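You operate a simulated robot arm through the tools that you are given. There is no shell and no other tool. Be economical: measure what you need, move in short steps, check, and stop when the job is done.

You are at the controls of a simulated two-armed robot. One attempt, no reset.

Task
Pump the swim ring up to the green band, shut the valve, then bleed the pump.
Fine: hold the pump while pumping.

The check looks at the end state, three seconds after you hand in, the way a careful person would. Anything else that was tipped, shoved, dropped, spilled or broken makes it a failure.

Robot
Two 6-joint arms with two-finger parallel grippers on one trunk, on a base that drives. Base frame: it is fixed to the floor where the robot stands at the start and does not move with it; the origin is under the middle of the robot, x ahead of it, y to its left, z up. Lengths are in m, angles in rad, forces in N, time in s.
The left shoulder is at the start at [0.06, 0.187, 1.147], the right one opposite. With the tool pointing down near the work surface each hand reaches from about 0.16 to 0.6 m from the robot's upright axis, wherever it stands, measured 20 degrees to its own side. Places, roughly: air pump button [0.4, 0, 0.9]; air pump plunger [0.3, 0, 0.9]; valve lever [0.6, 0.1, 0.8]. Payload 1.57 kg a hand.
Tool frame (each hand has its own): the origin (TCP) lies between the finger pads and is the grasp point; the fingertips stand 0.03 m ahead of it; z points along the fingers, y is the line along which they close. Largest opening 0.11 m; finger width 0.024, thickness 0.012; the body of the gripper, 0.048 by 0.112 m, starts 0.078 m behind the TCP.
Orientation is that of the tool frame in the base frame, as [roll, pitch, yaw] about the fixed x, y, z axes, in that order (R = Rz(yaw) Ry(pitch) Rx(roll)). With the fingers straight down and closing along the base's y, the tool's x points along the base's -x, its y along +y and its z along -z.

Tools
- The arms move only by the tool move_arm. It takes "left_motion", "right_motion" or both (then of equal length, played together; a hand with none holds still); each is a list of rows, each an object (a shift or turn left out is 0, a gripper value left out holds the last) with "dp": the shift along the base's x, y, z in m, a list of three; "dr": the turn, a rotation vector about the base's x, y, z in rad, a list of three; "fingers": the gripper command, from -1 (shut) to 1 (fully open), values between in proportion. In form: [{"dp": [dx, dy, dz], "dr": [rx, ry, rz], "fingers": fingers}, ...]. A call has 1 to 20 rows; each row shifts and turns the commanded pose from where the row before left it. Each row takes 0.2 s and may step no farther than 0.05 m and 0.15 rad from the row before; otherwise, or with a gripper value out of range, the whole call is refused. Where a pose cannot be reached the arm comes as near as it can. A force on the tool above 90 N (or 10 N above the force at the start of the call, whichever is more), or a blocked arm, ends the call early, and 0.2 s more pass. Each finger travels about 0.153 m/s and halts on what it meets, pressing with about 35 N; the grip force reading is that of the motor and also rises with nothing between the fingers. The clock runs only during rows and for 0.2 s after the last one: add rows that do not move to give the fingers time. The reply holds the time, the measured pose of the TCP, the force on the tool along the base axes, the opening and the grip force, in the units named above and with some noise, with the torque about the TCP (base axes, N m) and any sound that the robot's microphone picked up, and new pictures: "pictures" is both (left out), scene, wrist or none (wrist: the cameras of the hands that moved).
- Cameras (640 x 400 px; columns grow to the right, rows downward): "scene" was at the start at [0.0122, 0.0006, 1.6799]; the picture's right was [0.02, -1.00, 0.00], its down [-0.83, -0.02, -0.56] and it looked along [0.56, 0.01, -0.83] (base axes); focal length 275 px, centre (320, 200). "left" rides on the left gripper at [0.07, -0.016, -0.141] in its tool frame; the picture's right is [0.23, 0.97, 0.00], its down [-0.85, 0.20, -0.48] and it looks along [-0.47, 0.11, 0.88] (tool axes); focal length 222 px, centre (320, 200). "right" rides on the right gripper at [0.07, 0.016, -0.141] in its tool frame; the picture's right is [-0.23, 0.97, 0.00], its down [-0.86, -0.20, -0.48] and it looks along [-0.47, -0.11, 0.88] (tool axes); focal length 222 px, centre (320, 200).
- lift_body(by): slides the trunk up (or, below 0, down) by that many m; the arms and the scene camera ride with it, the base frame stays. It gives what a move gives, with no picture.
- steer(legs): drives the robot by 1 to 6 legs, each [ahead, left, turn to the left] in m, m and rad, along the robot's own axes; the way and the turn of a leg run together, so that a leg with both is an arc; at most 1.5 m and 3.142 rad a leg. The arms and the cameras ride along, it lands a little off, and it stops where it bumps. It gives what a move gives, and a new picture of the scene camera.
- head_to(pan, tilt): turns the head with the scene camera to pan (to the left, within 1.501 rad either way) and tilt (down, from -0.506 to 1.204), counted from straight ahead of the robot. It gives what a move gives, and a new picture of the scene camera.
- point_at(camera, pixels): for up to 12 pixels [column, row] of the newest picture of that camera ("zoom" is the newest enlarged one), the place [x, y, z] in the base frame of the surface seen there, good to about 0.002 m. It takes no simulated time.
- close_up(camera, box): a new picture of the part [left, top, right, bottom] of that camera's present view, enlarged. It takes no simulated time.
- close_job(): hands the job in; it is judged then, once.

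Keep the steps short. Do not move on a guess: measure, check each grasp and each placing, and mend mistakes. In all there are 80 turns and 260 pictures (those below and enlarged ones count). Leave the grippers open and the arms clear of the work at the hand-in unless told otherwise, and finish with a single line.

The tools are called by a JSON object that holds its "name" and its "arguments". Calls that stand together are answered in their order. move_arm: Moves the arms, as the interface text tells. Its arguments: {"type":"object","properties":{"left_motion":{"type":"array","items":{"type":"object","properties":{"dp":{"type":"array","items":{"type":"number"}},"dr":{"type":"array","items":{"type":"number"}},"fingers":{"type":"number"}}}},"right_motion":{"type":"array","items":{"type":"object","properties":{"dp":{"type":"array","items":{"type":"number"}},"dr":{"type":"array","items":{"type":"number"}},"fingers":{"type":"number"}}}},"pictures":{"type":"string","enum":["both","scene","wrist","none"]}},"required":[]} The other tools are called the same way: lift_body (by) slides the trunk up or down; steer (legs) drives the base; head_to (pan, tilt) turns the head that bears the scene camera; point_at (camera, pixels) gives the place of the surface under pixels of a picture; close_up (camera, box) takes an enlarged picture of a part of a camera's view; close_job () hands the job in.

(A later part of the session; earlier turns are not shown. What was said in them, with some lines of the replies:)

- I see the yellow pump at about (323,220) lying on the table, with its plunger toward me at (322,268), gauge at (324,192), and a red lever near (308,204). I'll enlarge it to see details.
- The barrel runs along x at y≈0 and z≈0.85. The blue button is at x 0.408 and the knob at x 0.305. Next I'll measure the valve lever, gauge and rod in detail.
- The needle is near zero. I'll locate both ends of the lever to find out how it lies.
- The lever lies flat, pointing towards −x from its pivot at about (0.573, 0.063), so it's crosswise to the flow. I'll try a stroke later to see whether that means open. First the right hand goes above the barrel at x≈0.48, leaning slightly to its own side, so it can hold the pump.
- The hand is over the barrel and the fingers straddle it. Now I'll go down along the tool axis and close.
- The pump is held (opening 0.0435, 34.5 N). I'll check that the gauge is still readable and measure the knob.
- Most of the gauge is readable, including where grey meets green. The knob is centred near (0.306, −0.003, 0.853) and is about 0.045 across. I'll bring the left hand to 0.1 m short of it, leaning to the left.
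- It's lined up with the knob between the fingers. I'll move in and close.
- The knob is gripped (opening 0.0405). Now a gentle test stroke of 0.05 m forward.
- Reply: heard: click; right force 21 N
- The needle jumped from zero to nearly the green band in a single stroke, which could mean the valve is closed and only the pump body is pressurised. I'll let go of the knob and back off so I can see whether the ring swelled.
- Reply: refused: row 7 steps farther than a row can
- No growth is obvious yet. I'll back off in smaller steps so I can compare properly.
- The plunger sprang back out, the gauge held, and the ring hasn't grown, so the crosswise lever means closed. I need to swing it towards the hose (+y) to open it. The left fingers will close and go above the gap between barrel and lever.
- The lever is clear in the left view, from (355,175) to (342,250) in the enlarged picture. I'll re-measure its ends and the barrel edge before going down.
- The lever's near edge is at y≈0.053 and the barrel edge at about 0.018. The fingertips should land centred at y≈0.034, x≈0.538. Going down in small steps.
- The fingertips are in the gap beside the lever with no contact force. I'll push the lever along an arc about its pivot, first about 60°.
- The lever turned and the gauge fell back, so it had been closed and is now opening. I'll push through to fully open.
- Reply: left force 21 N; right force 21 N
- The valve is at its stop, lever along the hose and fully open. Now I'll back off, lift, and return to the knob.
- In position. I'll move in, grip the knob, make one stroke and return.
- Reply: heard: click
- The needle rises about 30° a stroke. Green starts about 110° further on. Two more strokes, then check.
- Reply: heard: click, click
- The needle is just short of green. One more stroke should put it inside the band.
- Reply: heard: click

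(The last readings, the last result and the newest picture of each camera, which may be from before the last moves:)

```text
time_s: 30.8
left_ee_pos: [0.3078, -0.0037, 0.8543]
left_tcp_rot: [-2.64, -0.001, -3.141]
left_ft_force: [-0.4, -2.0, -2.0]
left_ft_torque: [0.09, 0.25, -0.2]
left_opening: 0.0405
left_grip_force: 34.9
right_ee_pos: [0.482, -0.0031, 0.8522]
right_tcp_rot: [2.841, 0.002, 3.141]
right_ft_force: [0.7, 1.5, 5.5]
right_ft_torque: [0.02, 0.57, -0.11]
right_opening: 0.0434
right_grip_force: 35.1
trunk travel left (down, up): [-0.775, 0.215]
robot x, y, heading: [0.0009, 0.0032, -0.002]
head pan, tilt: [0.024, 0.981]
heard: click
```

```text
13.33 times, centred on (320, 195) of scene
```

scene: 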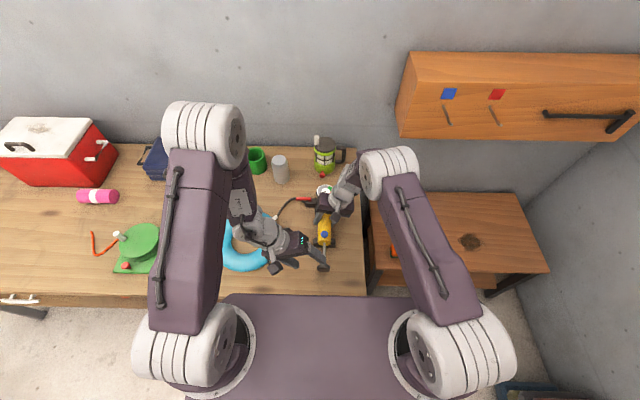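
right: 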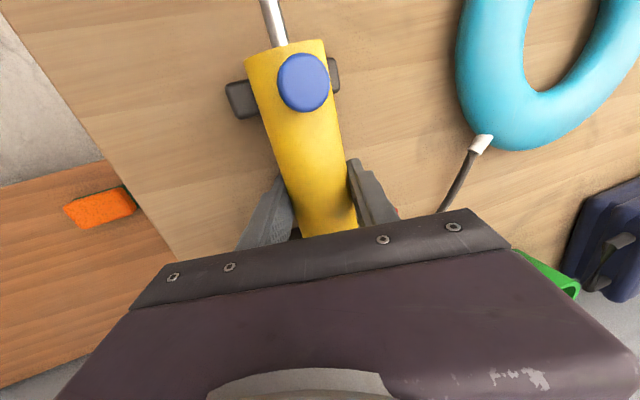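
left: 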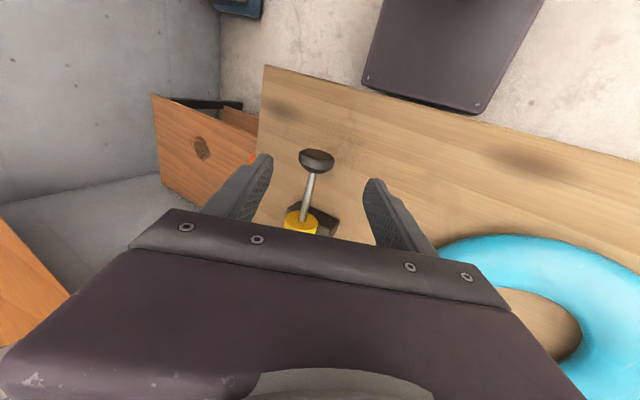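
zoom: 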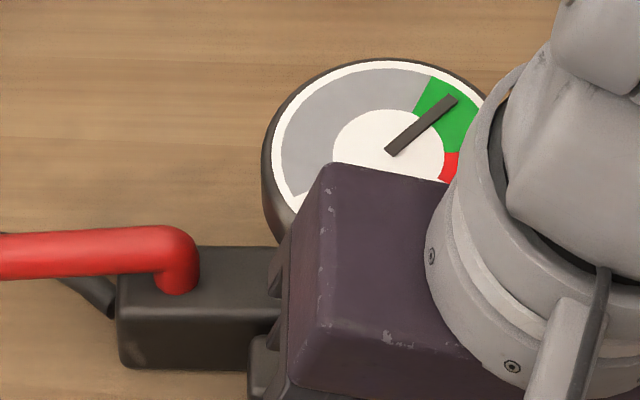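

The needle sits in the green. I'll release the knob and bring the left hand above the far (+x) side of the lever, ready to shut it.

{"name": "move_arm", "arguments": {"left_motion": [{"fingers": 0.4}, {}, {"dp": [0, 0.012, 0.0217]}, {"dp": [0, 0.012, 0.0217]}, {"dp": [0, 0.024, 0.0434]}, {"dp": [0, 0.03, 0.035]}, {"dp": [0, 0.03, 0.025]}, {"dp": [0.042, 0.003, 0], "dr": [0.043, 0, 0], "fingers": -1}, {"dp": [0.042, 0.003, 0], "dr": [0.043, 0, 0]}, {"dp": [0.042, 0.003, 0], "dr": [0.043, 0, 0]}, {"dp": [0.042, 0.003, 0], "dr": [0.043, 0, 0]}, {"dp": [0.042, 0.003, 0], "dr": [0.043, 0, 0]}, {"dp": [0.042, 0.002, 0], "dr": [0.043, 0, 0]}, {"dp": [0.042, 0.002, 0], "dr": [0.042, 0, 0]}, {}]}}

{"name": "close_up", "arguments": {"camera": "left", "box": [220, 60, 420, 230]}}

{"name": "close_up", "arguments": {"camera": "scene", "box": [230, 130, 350, 230]}}

```text
time_s: 34.0
left_ee_pos: [0.5994, 0.121, 0.9986]
left_tcp_rot: [-2.939, -0.001, -3.14]
left_ft_force: [0.0, 0.2, -0.2]
left_ft_torque: [-0.02, 0.04, -0.01]
left_opening: 0.0001
left_grip_force: 21.3
right_ee_pos: [0.4808, -0.0044, 0.8528]
right_tcp_rot: [2.841, 0.0, -3.14]
right_ft_force: [0.8, -0.2, -0.3]
right_ft_torque: [0.13, 0.22, -0.04]
right_opening: 0.0436
right_grip_force: 34.9
trunk travel left (down, up): [-0.775, 0.215]
robot x, y, heading: [-0.0, -0.0017, 0.0]
head pan, tilt: [0.024, 0.981]
```

scene: 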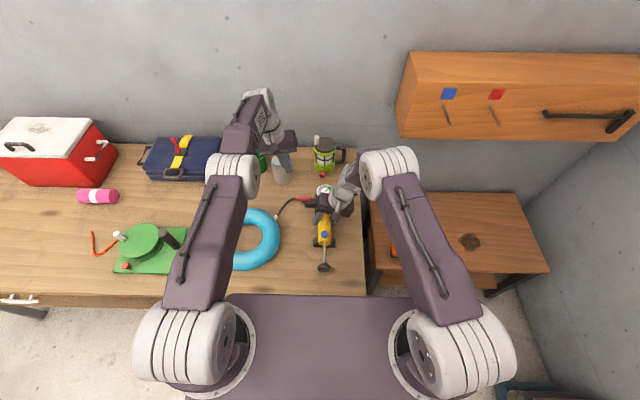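
left: 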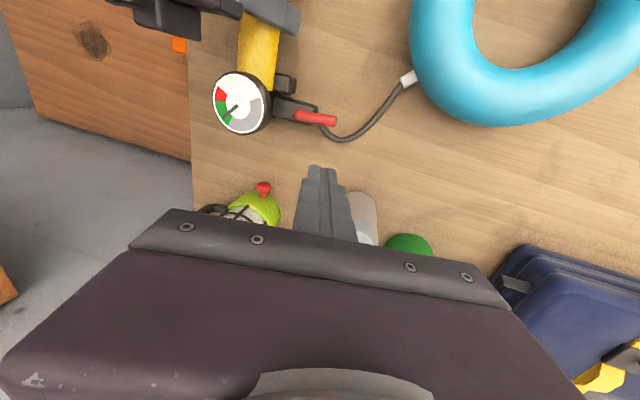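

```text
2.35 times, centred on (320, 145) of left
```

zoom: 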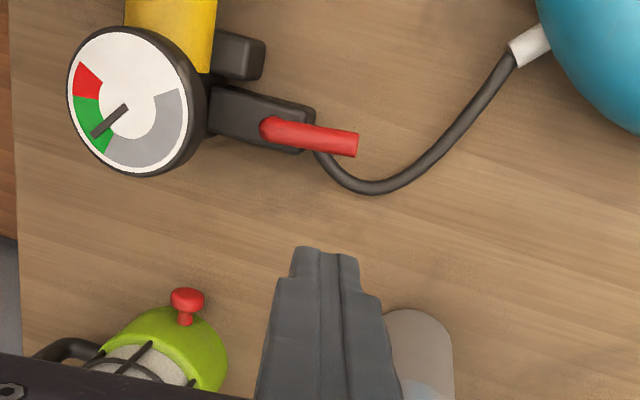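

```text
4.00 times, centred on (290, 180) of scene
```

zoom: 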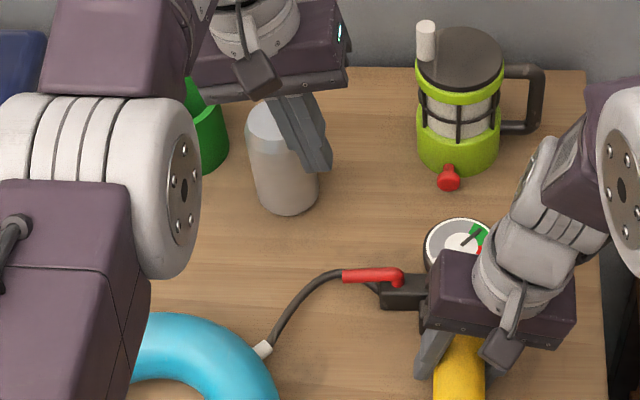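

The gauge still reads green. I'll measure the lever, the hose and the grey can next to it for clearance.

{"name": "point_at", "arguments": {"camera": "left", "pixels": [[334, 120], [318, 118], [302, 116], [334, 137], [350, 138], [368, 125], [365, 210], [357, 195]]}}

{"name": "point_at", "arguments": {"camera": "scene", "pixels": [[276, 160], [276, 170], [282, 181], [290, 175]]}}

```text
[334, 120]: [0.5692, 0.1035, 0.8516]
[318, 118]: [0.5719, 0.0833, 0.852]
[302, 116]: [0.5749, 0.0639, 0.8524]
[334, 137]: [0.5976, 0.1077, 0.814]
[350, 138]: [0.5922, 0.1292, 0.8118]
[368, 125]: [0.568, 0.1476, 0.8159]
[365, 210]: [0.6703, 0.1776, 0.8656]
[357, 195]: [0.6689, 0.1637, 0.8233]
```

```text
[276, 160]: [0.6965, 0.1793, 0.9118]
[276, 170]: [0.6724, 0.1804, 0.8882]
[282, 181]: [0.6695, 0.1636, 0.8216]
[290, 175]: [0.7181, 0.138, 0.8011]
```

The hose tops out at z 0.814, below the fingertip path. The can starts at x 0.67, which is clear. Going down on the far side of the lever.

{"name": "move_arm", "arguments": {"left_motion": [{"dp": [0.0026, -0.0045, -0.033]}, {"dp": [0, -0.0045, -0.033]}, {"dp": [0, -0.0045, -0.033]}, {"dp": [0, -0.0045, -0.0325]}, {}], "pictures": "wrist"}}

{"name": "close_up", "arguments": {"camera": "scene", "box": [270, 165, 344, 215]}}

```text
time_s: 35.2
left_ee_pos: [0.5824, 0.1071, 0.8709]
left_tcp_rot: [-2.941, 0.001, 3.141]
left_ft_force: [0.0, -0.5, -0.4]
left_ft_torque: [-0.02, 0.0, -0.02]
left_opening: 0.0
left_grip_force: 20.9
left hand out of reach, approached as far as the arm can: row 1, 2, 3, 4
right_ee_pos: [0.4817, -0.0035, 0.853]
right_tcp_rot: [2.843, 0.0, -3.141]
right_ft_force: [-3.0, 0.9, 4.7]
right_ft_torque: [0.57, -0.21, 0.3]
right_opening: 0.0435
right_grip_force: 34.8
trunk travel left (down, up): [-0.775, 0.215]
robot x, y, heading: [0.0007, -0.0017, 0.002]
head pan, tilt: [0.024, 0.981]
```

left: 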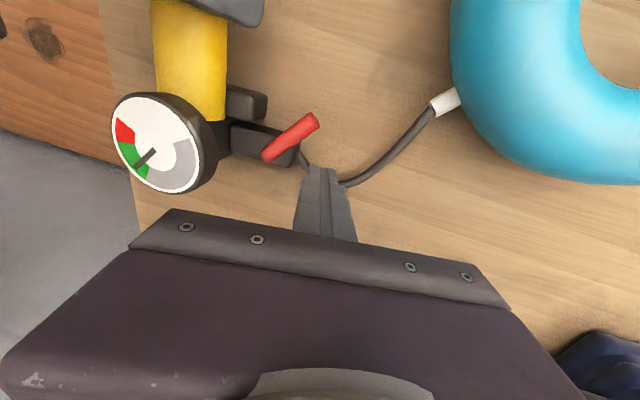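

```text
8.00 times, centred on (307, 190) of scene
```

zoom: 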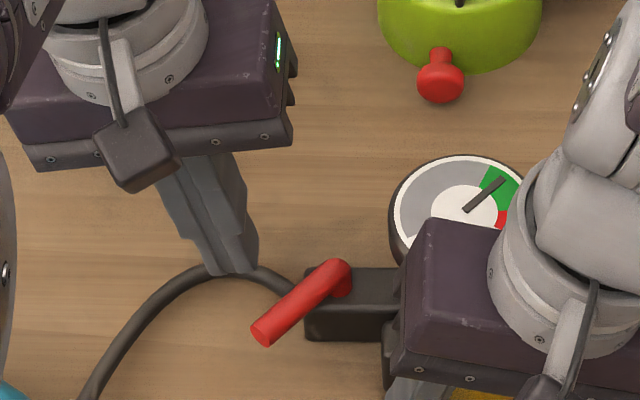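

The arm couldn't quite reach x 0.602, but the fingertip slid past the lever's tip and nudged it about 40° towards shut, with no force. The gauge is still green. I'll move back into reach first and check the pose.

{"name": "move_arm", "arguments": {"left_motion": [{"dp": [-0.014, 0.002, 0]}, {"dp": [-0.012, 0, 0]}, {}], "pictures": "wrist"}}

```text
time_s: 36.0
left_ee_pos: [0.5562, 0.1096, 0.8725]
left_tcp_rot: [-2.942, 0.002, -3.139]
left_ft_force: [-0.7, -0.2, -0.1]
left_ft_torque: [0.03, 0.0, 0.0]
left_opening: 0.0
left_grip_force: 21.1
right_ee_pos: [0.4803, -0.0044, 0.8526]
right_tcp_rot: [2.841, 0.0, 3.14]
right_ft_force: [-2.1, -0.3, 3.5]
right_ft_torque: [0.36, 0.18, 0.0]
right_opening: 0.0434
right_grip_force: 34.3
trunk travel left (down, up): [-0.775, 0.215]
robot x, y, heading: [-0.0011, -0.0033, 0.001]
head pan, tilt: [0.024, 0.981]
```

left: 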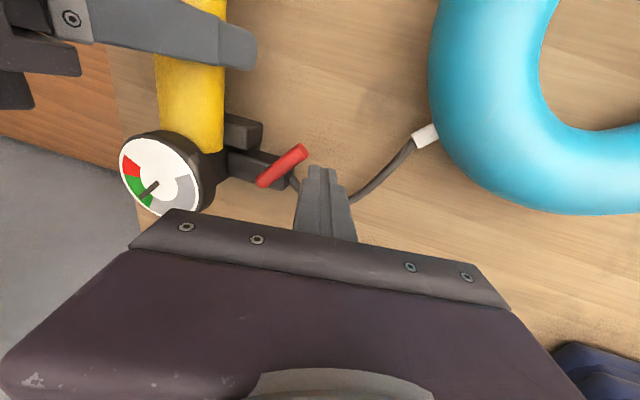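

The command restarted from the measured pose. I'll lower 5 mm and continue the arc to push the lever shut towards −x.

{"name": "move_arm", "arguments": {"left_motion": [{"dp": [-0.003, 0, -0.0055]}, {"dp": [-0.006, -0.006, 0]}, {"dp": [-0.005, -0.009, 0]}, {"dp": [-0.003, -0.009, 0]}, {"dp": [-0.001, -0.007, 0]}, {}], "pictures": "wrist"}}

{"name": "close_up", "arguments": {"camera": "scene", "box": [270, 175, 344, 225]}}

```text
time_s: 37.4
left_ee_pos: [0.5374, 0.0781, 0.8663]
left_tcp_rot: [-2.939, -0.001, -3.141]
left_ft_force: [0.2, 0.5, -0.1]
left_ft_torque: [-0.02, 0.02, 0.01]
left_opening: 0.0001
left_grip_force: 21.1
right_ee_pos: [0.4812, -0.0051, 0.8518]
right_tcp_rot: [2.842, 0.003, 3.141]
right_ft_force: [-1.8, -1.9, 2.3]
right_ft_torque: [0.31, -0.12, 0.11]
right_opening: 0.0435
right_grip_force: 34.9
trunk travel left (down, up): [-0.775, 0.215]
robot x, y, heading: [-0.0007, -0.0016, 0.001]
head pan, tilt: [0.024, 0.981]
```

left: 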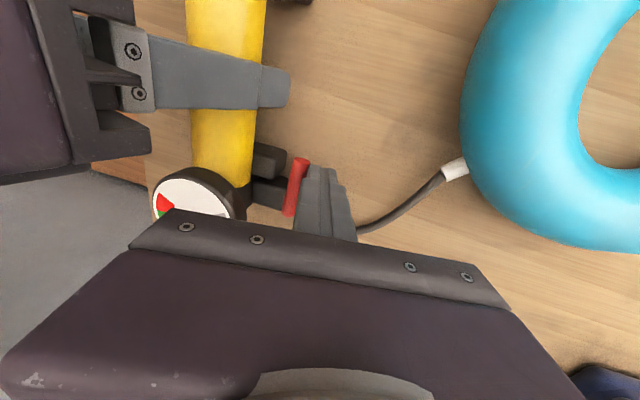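

```text
8.00 times, centred on (307, 200) of scene
```

zoom: 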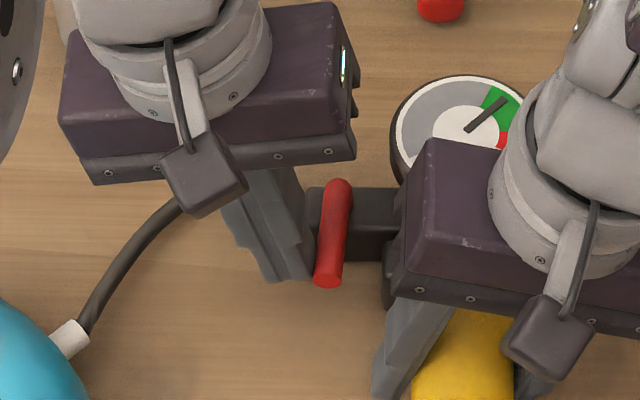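

The lever is nearly back to its first position. I'll press gently towards −y until it meets its stop.

{"name": "move_arm", "arguments": {"left_motion": [{"dp": [0, -0.003, 0]}, {"dp": [0, -0.003, 0]}, {"dp": [0, -0.003, 0]}, {"dp": [0, -0.002, 0]}, {}], "pictures": "none"}}

{"name": "close_up", "arguments": {"camera": "scene", "box": [270, 175, 344, 225]}}

```text
time_s: 38.6
left_ee_pos: [0.5386, 0.071, 0.8665]
left_tcp_rot: [-2.947, 0.003, -3.141]
left_ft_force: [9.6, 42.5, -3.1]
left_ft_torque: [1.03, -0.26, -0.08]
left_opening: 0.0
left_grip_force: 21.4
right_ee_pos: [0.4809, -0.0055, 0.8529]
right_tcp_rot: [2.843, -0.002, 3.141]
right_ft_force: [-9.6, -44.0, 7.2]
right_ft_torque: [-0.35, -0.3, -1.43]
right_opening: 0.0437
right_grip_force: 34.9
trunk travel left (down, up): [-0.775, 0.215]
robot x, y, heading: [0.0013, 0.0016, 0.002]
head pan, tilt: [0.024, 0.981]
```

```text
8.00 times, centred on (307, 200) of scene
```

zoom: 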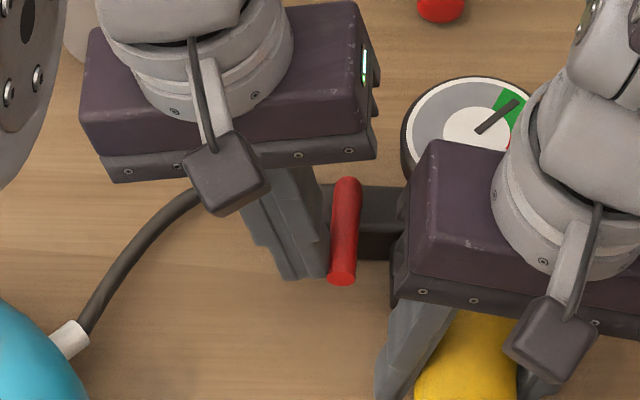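

The lever is at its stop (about 43 N, solid) and shut, and the gauge is still green. I'll back the left hand off and clear. The right hand stays for now.

{"name": "move_arm", "arguments": {"left_motion": [{"dp": [0, 0.014, 0]}, {"dp": [0, 0.009, 0.04]}, {"dp": [0, 0.009, 0.04]}, {"dp": [0, 0.009, 0.04]}, {"dp": [-0.02, 0.02, 0.04]}, {"dp": [-0.02, 0.02, 0.04]}, {"dp": [-0.02, 0.02, 0.04]}, {"dp": [-0.02, 0.02, 0.04], "fingers": 1}, {}], "pictures": "scene"}}

{"name": "close_up", "arguments": {"camera": "scene", "box": [260, 170, 372, 280]}}

```text
time_s: 40.6
left_ee_pos: [0.458, 0.1874, 1.1469]
left_tcp_rot: [-2.941, 0.0, 3.141]
left_ft_force: [0.3, -0.8, -0.2]
left_ft_torque: [0.03, -0.02, 0.03]
left_opening: 0.1099
left_grip_force: 0.1
right_ee_pos: [0.4819, -0.0035, 0.8526]
right_tcp_rot: [2.841, -0.003, 3.142]
right_ft_force: [-1.3, 0.4, 1.2]
right_ft_torque: [0.26, 0.61, 0.03]
right_opening: 0.0436
right_grip_force: 34.8
trunk travel left (down, up): [-0.775, 0.215]
robot x, y, heading: [0.0035, 0.0001, -0.0]
head pan, tilt: [0.024, 0.981]
```

scene: 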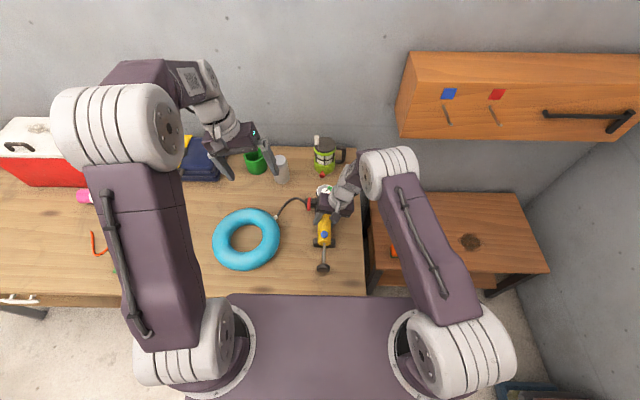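

```text
3.64 times, centred on (316, 225) of scene
```

zoom: 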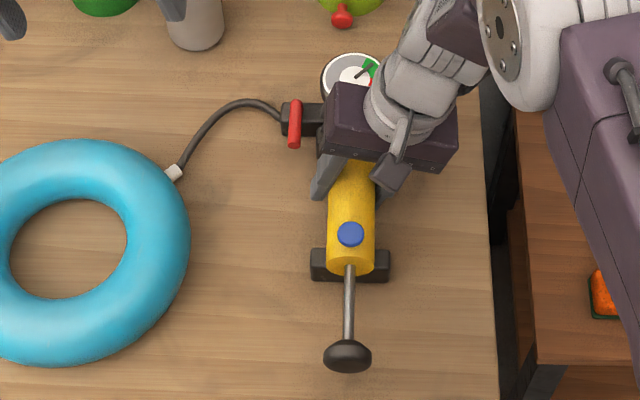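

The lever is closed, the ring is swollen and the gauge is in green. Now the right hand releases, lifts, straightens, closes, and hovers over the blue button.

{"name": "move_arm", "arguments": {"right_motion": [{"fingers": 0.4}, {}, {"dp": [0, -0.008, 0.025]}, {"dp": [0, -0.008, 0.025]}, {"dp": [0, -0.008, 0.025]}, {"dp": [0, -0.007, 0.022]}, {"dp": [0, 0.0, 0.03]}, {"dp": [-0.015, 0.007, 0], "dr": [-0.06, 0, 0], "fingers": -1}, {"dp": [-0.015, 0.006, 0], "dr": [-0.06, 0, 0]}, {"dp": [-0.015, 0.006, 0], "dr": [-0.06, 0, 0]}, {"dp": [-0.015, 0.006, 0], "dr": [-0.06, 0, 0]}, {"dp": [-0.014, 0.006, 0], "dr": [-0.06, 0, 0]}, {}]}}

{"name": "close_up", "arguments": {"camera": "scene", "box": [260, 170, 372, 280]}}

{"name": "close_up", "arguments": {"camera": "right", "box": [220, 0, 420, 200]}}

```text
time_s: 43.4
left_ee_pos: [0.4594, 0.1862, 1.1471]
left_tcp_rot: [-2.941, -0.001, -3.141]
left_ft_force: [-0.6, 0.1, 0.5]
left_ft_torque: [0.0, -0.05, -0.02]
left_opening: 0.1099
left_grip_force: 0.0
right_ee_pos: [0.4072, -0.0027, 0.9799]
right_tcp_rot: [-3.14, -0.001, -3.14]
right_ft_force: [0.2, 0.6, -0.7]
right_ft_torque: [-0.01, -0.03, 0.02]
right_opening: 0.0
right_grip_force: 21.0
trunk travel left (down, up): [-0.775, 0.215]
robot x, y, heading: [-0.0007, -0.0009, 0.001]
head pan, tilt: [0.024, 0.981]
```

scene: 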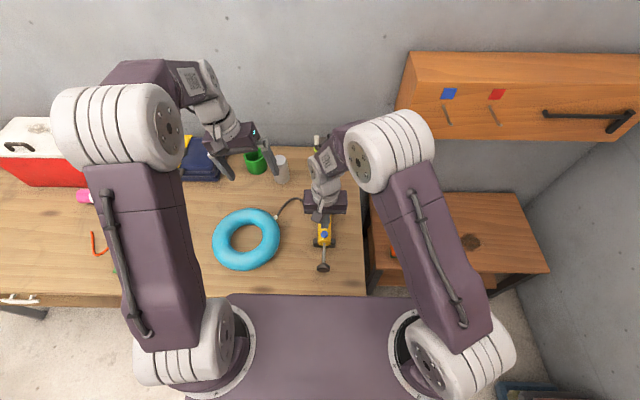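
right: 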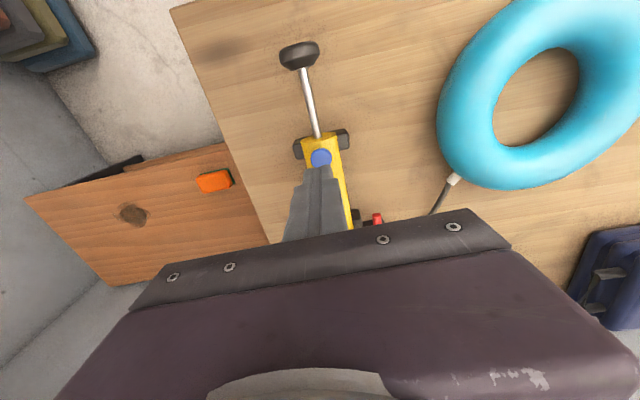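

```text
3.64 times, centred on (316, 225) of scene
```

zoom: 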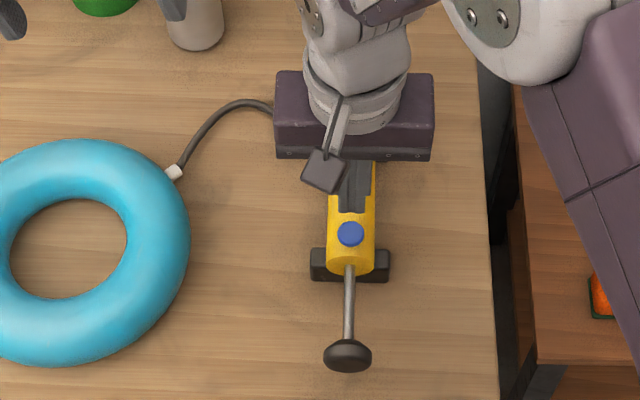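

```text
2.00 times, centred on (320, 100) of right
```

zoom: 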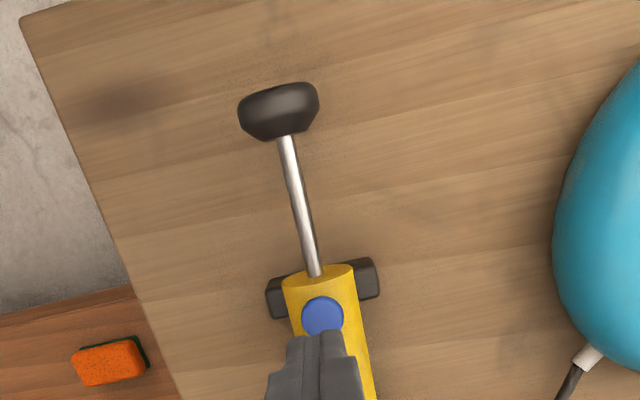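

Now I'll get the exact position of the button.

{"name": "point_at", "arguments": {"camera": "zoom", "pixels": [[322, 302], [322, 315], [306, 316], [339, 316], [325, 327]]}}

{"name": "point_at", "arguments": {"camera": "scene", "pixels": [[324, 233], [324, 235], [325, 227]]}}

```text
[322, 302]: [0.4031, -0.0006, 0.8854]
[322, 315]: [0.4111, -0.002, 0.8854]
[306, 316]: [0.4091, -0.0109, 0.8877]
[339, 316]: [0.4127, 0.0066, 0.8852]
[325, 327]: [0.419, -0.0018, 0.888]
```

```text
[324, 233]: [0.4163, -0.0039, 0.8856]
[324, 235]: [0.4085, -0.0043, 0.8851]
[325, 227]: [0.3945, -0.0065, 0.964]
```

The button is centred at (0.411, −0.002), top at z 0.8855. The fingertips are at z 0.95. I'll come down to just above it, then press in small steps and hold.

{"name": "move_arm", "arguments": {"right_motion": [{"dp": [0.004, 0, -0.03]}, {"dp": [0, 0, -0.03]}, {"dp": [0, 0, -0.004]}, {"dp": [0, 0, -0.002]}, {"dp": [0, 0, -0.002]}, {"dp": [0, 0, -0.002]}, {"dp": [0, 0, -0.001]}, {}, {}, {}], "pictures": "none"}}

{"name": "close_up", "arguments": {"camera": "scene", "box": [270, 170, 360, 230]}}

{"name": "close_up", "arguments": {"camera": "left", "box": [120, 40, 320, 200]}}

```text
time_s: 45.6
left_ee_pos: [0.4574, 0.1876, 1.146]
left_tcp_rot: [-2.942, 0.001, -3.141]
left_ft_force: [0.3, -0.8, 0.4]
left_ft_torque: [0.0, 0.0, 0.01]
left_opening: 0.1102
left_grip_force: 0.2
right_ee_pos: [0.4112, -0.0033, 0.9107]
right_tcp_rot: [3.141, 0.002, 3.141]
right_ft_force: [-0.1, 2.9, 10.6]
right_ft_torque: [0.13, -0.01, 0.02]
right_opening: 0.0001
right_grip_force: 21.3
trunk travel left (down, up): [-0.775, 0.215]
robot x, y, heading: [0.0044, -0.0034, 0.001]
head pan, tilt: [0.024, 0.981]
heard: click
```

```text
6.67 times, centred on (315, 200) of scene
```

zoom: 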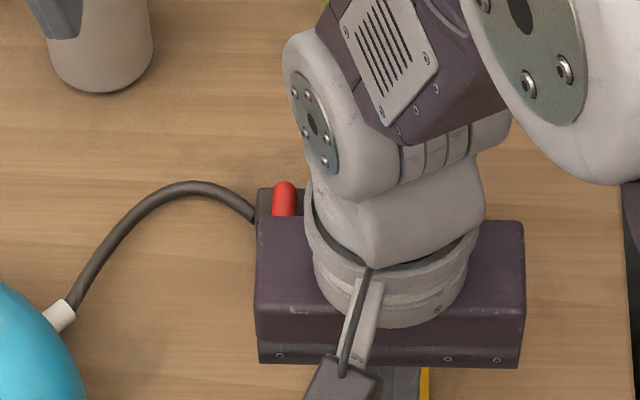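

```text
2.50 times, centred on (220, 120) of left
```

zoom: 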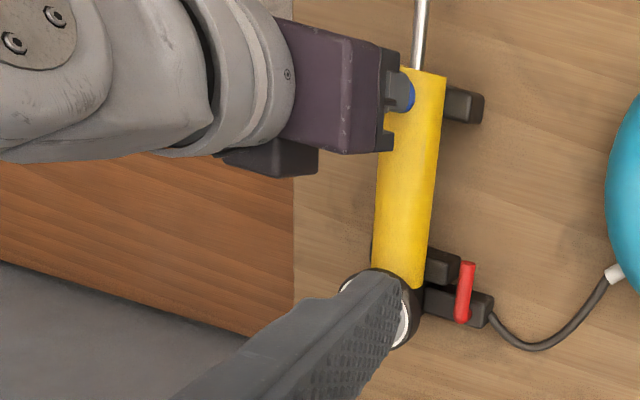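

A click was heard and the button is down at about 10 N. I'll keep holding while shifting the left hand aside so its camera can see the gauge.

{"name": "move_arm", "arguments": {"left_motion": [{"dp": [0, 0.02, 0.02]}, {"dp": [0, 0.03, 0.02]}, {}, {}], "right_motion": [{}, {}, {}, {}], "pictures": "none"}}

{"name": "close_up", "arguments": {"camera": "left", "box": [100, 40, 320, 220]}}

```text
time_s: 46.6
left_ee_pos: [0.4609, 0.2382, 1.1868]
left_tcp_rot: [-2.94, 0.002, 3.142]
left_ft_force: [0.3, -0.1, 0.4]
left_ft_torque: [-0.01, -0.01, 0.01]
left_opening: 0.1099
left_grip_force: 0.0
right_ee_pos: [0.4114, -0.0036, 0.9106]
right_tcp_rot: [-3.14, 0.003, -3.14]
right_ft_force: [1.2, 2.7, 11.6]
right_ft_torque: [0.11, -0.09, -0.02]
right_opening: 0.0
right_grip_force: 21.1
trunk travel left (down, up): [-0.775, 0.215]
robot x, y, heading: [-0.0011, -0.0014, 0.003]
head pan, tilt: [0.024, 0.981]
```

```text
2.22 times, centred on (210, 130) of left
```

zoom: 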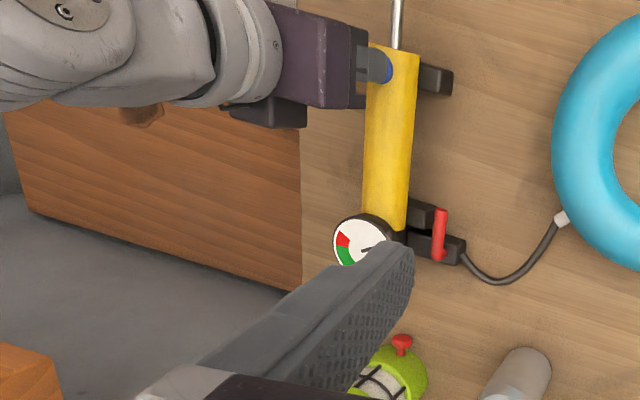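

The needle has dropped to zero, so the pump is bled. I'll lift the right hand straight up, move it clear to the right, and open it.

{"name": "move_arm", "arguments": {"right_motion": [{"dp": [0, 0, 0.02]}, {"dp": [0, 0, 0.04]}, {"dp": [0, 0, 0.045]}, {"dp": [0, -0.02, 0.045]}, {"dp": [0, -0.03, 0.04]}, {"dp": [0, -0.03, 0.04]}, {"dp": [0, -0.04, 0.03]}, {"dp": [0, -0.04, 0.02], "fingers": 1}, {}, {}], "pictures": "scene"}}

{"name": "close_up", "arguments": {"camera": "scene", "box": [260, 170, 372, 280]}}

{"name": "close_up", "arguments": {"camera": "scene", "box": [296, 180, 344, 210]}}

```text
time_s: 48.8
left_ee_pos: [0.4603, 0.2394, 1.1871]
left_tcp_rot: [-2.941, -0.001, 3.141]
left_ft_force: [1.1, 0.7, 1.5]
left_ft_torque: [0.02, 0.01, 0.04]
left_opening: 0.11
left_grip_force: 0.0
right_ee_pos: [0.4104, -0.1644, 1.189]
right_tcp_rot: [-3.14, 0.0, -3.141]
right_ft_force: [-0.4, 0.5, -0.5]
right_ft_torque: [0.0, 0.02, -0.02]
right_opening: 0.1101
right_grip_force: 0.1
trunk travel left (down, up): [-0.775, 0.215]
robot x, y, heading: [0.0006, -0.0028, 0.001]
head pan, tilt: [0.024, 0.981]
```

scene: 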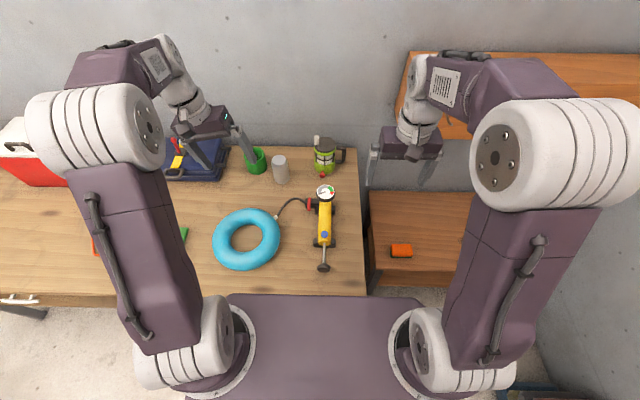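

```text
3.64 times, centred on (316, 225) of scene
```

zoom: 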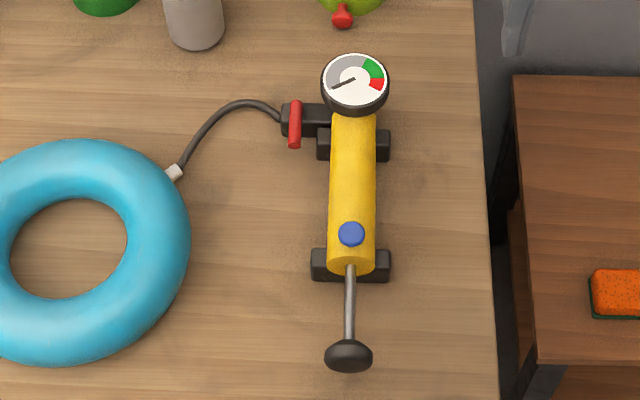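

```text
13.33 times, centred on (320, 195) of scene
```

zoom: 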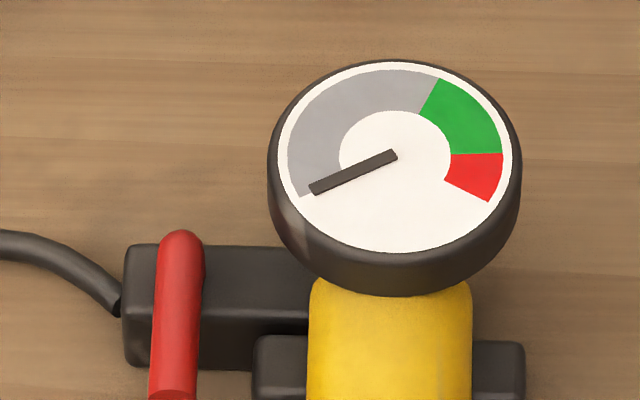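

The valve is shut, the ring is still swollen, the gauge reads zero and both hands are open and clear. Handing in.

{"name": "close_job", "arguments": {}}

```text
The job is handed in.
```

The swim ring is pumped to the green band, the valve is shut, and the pump is bled to zero; I held the pump for every stroke.
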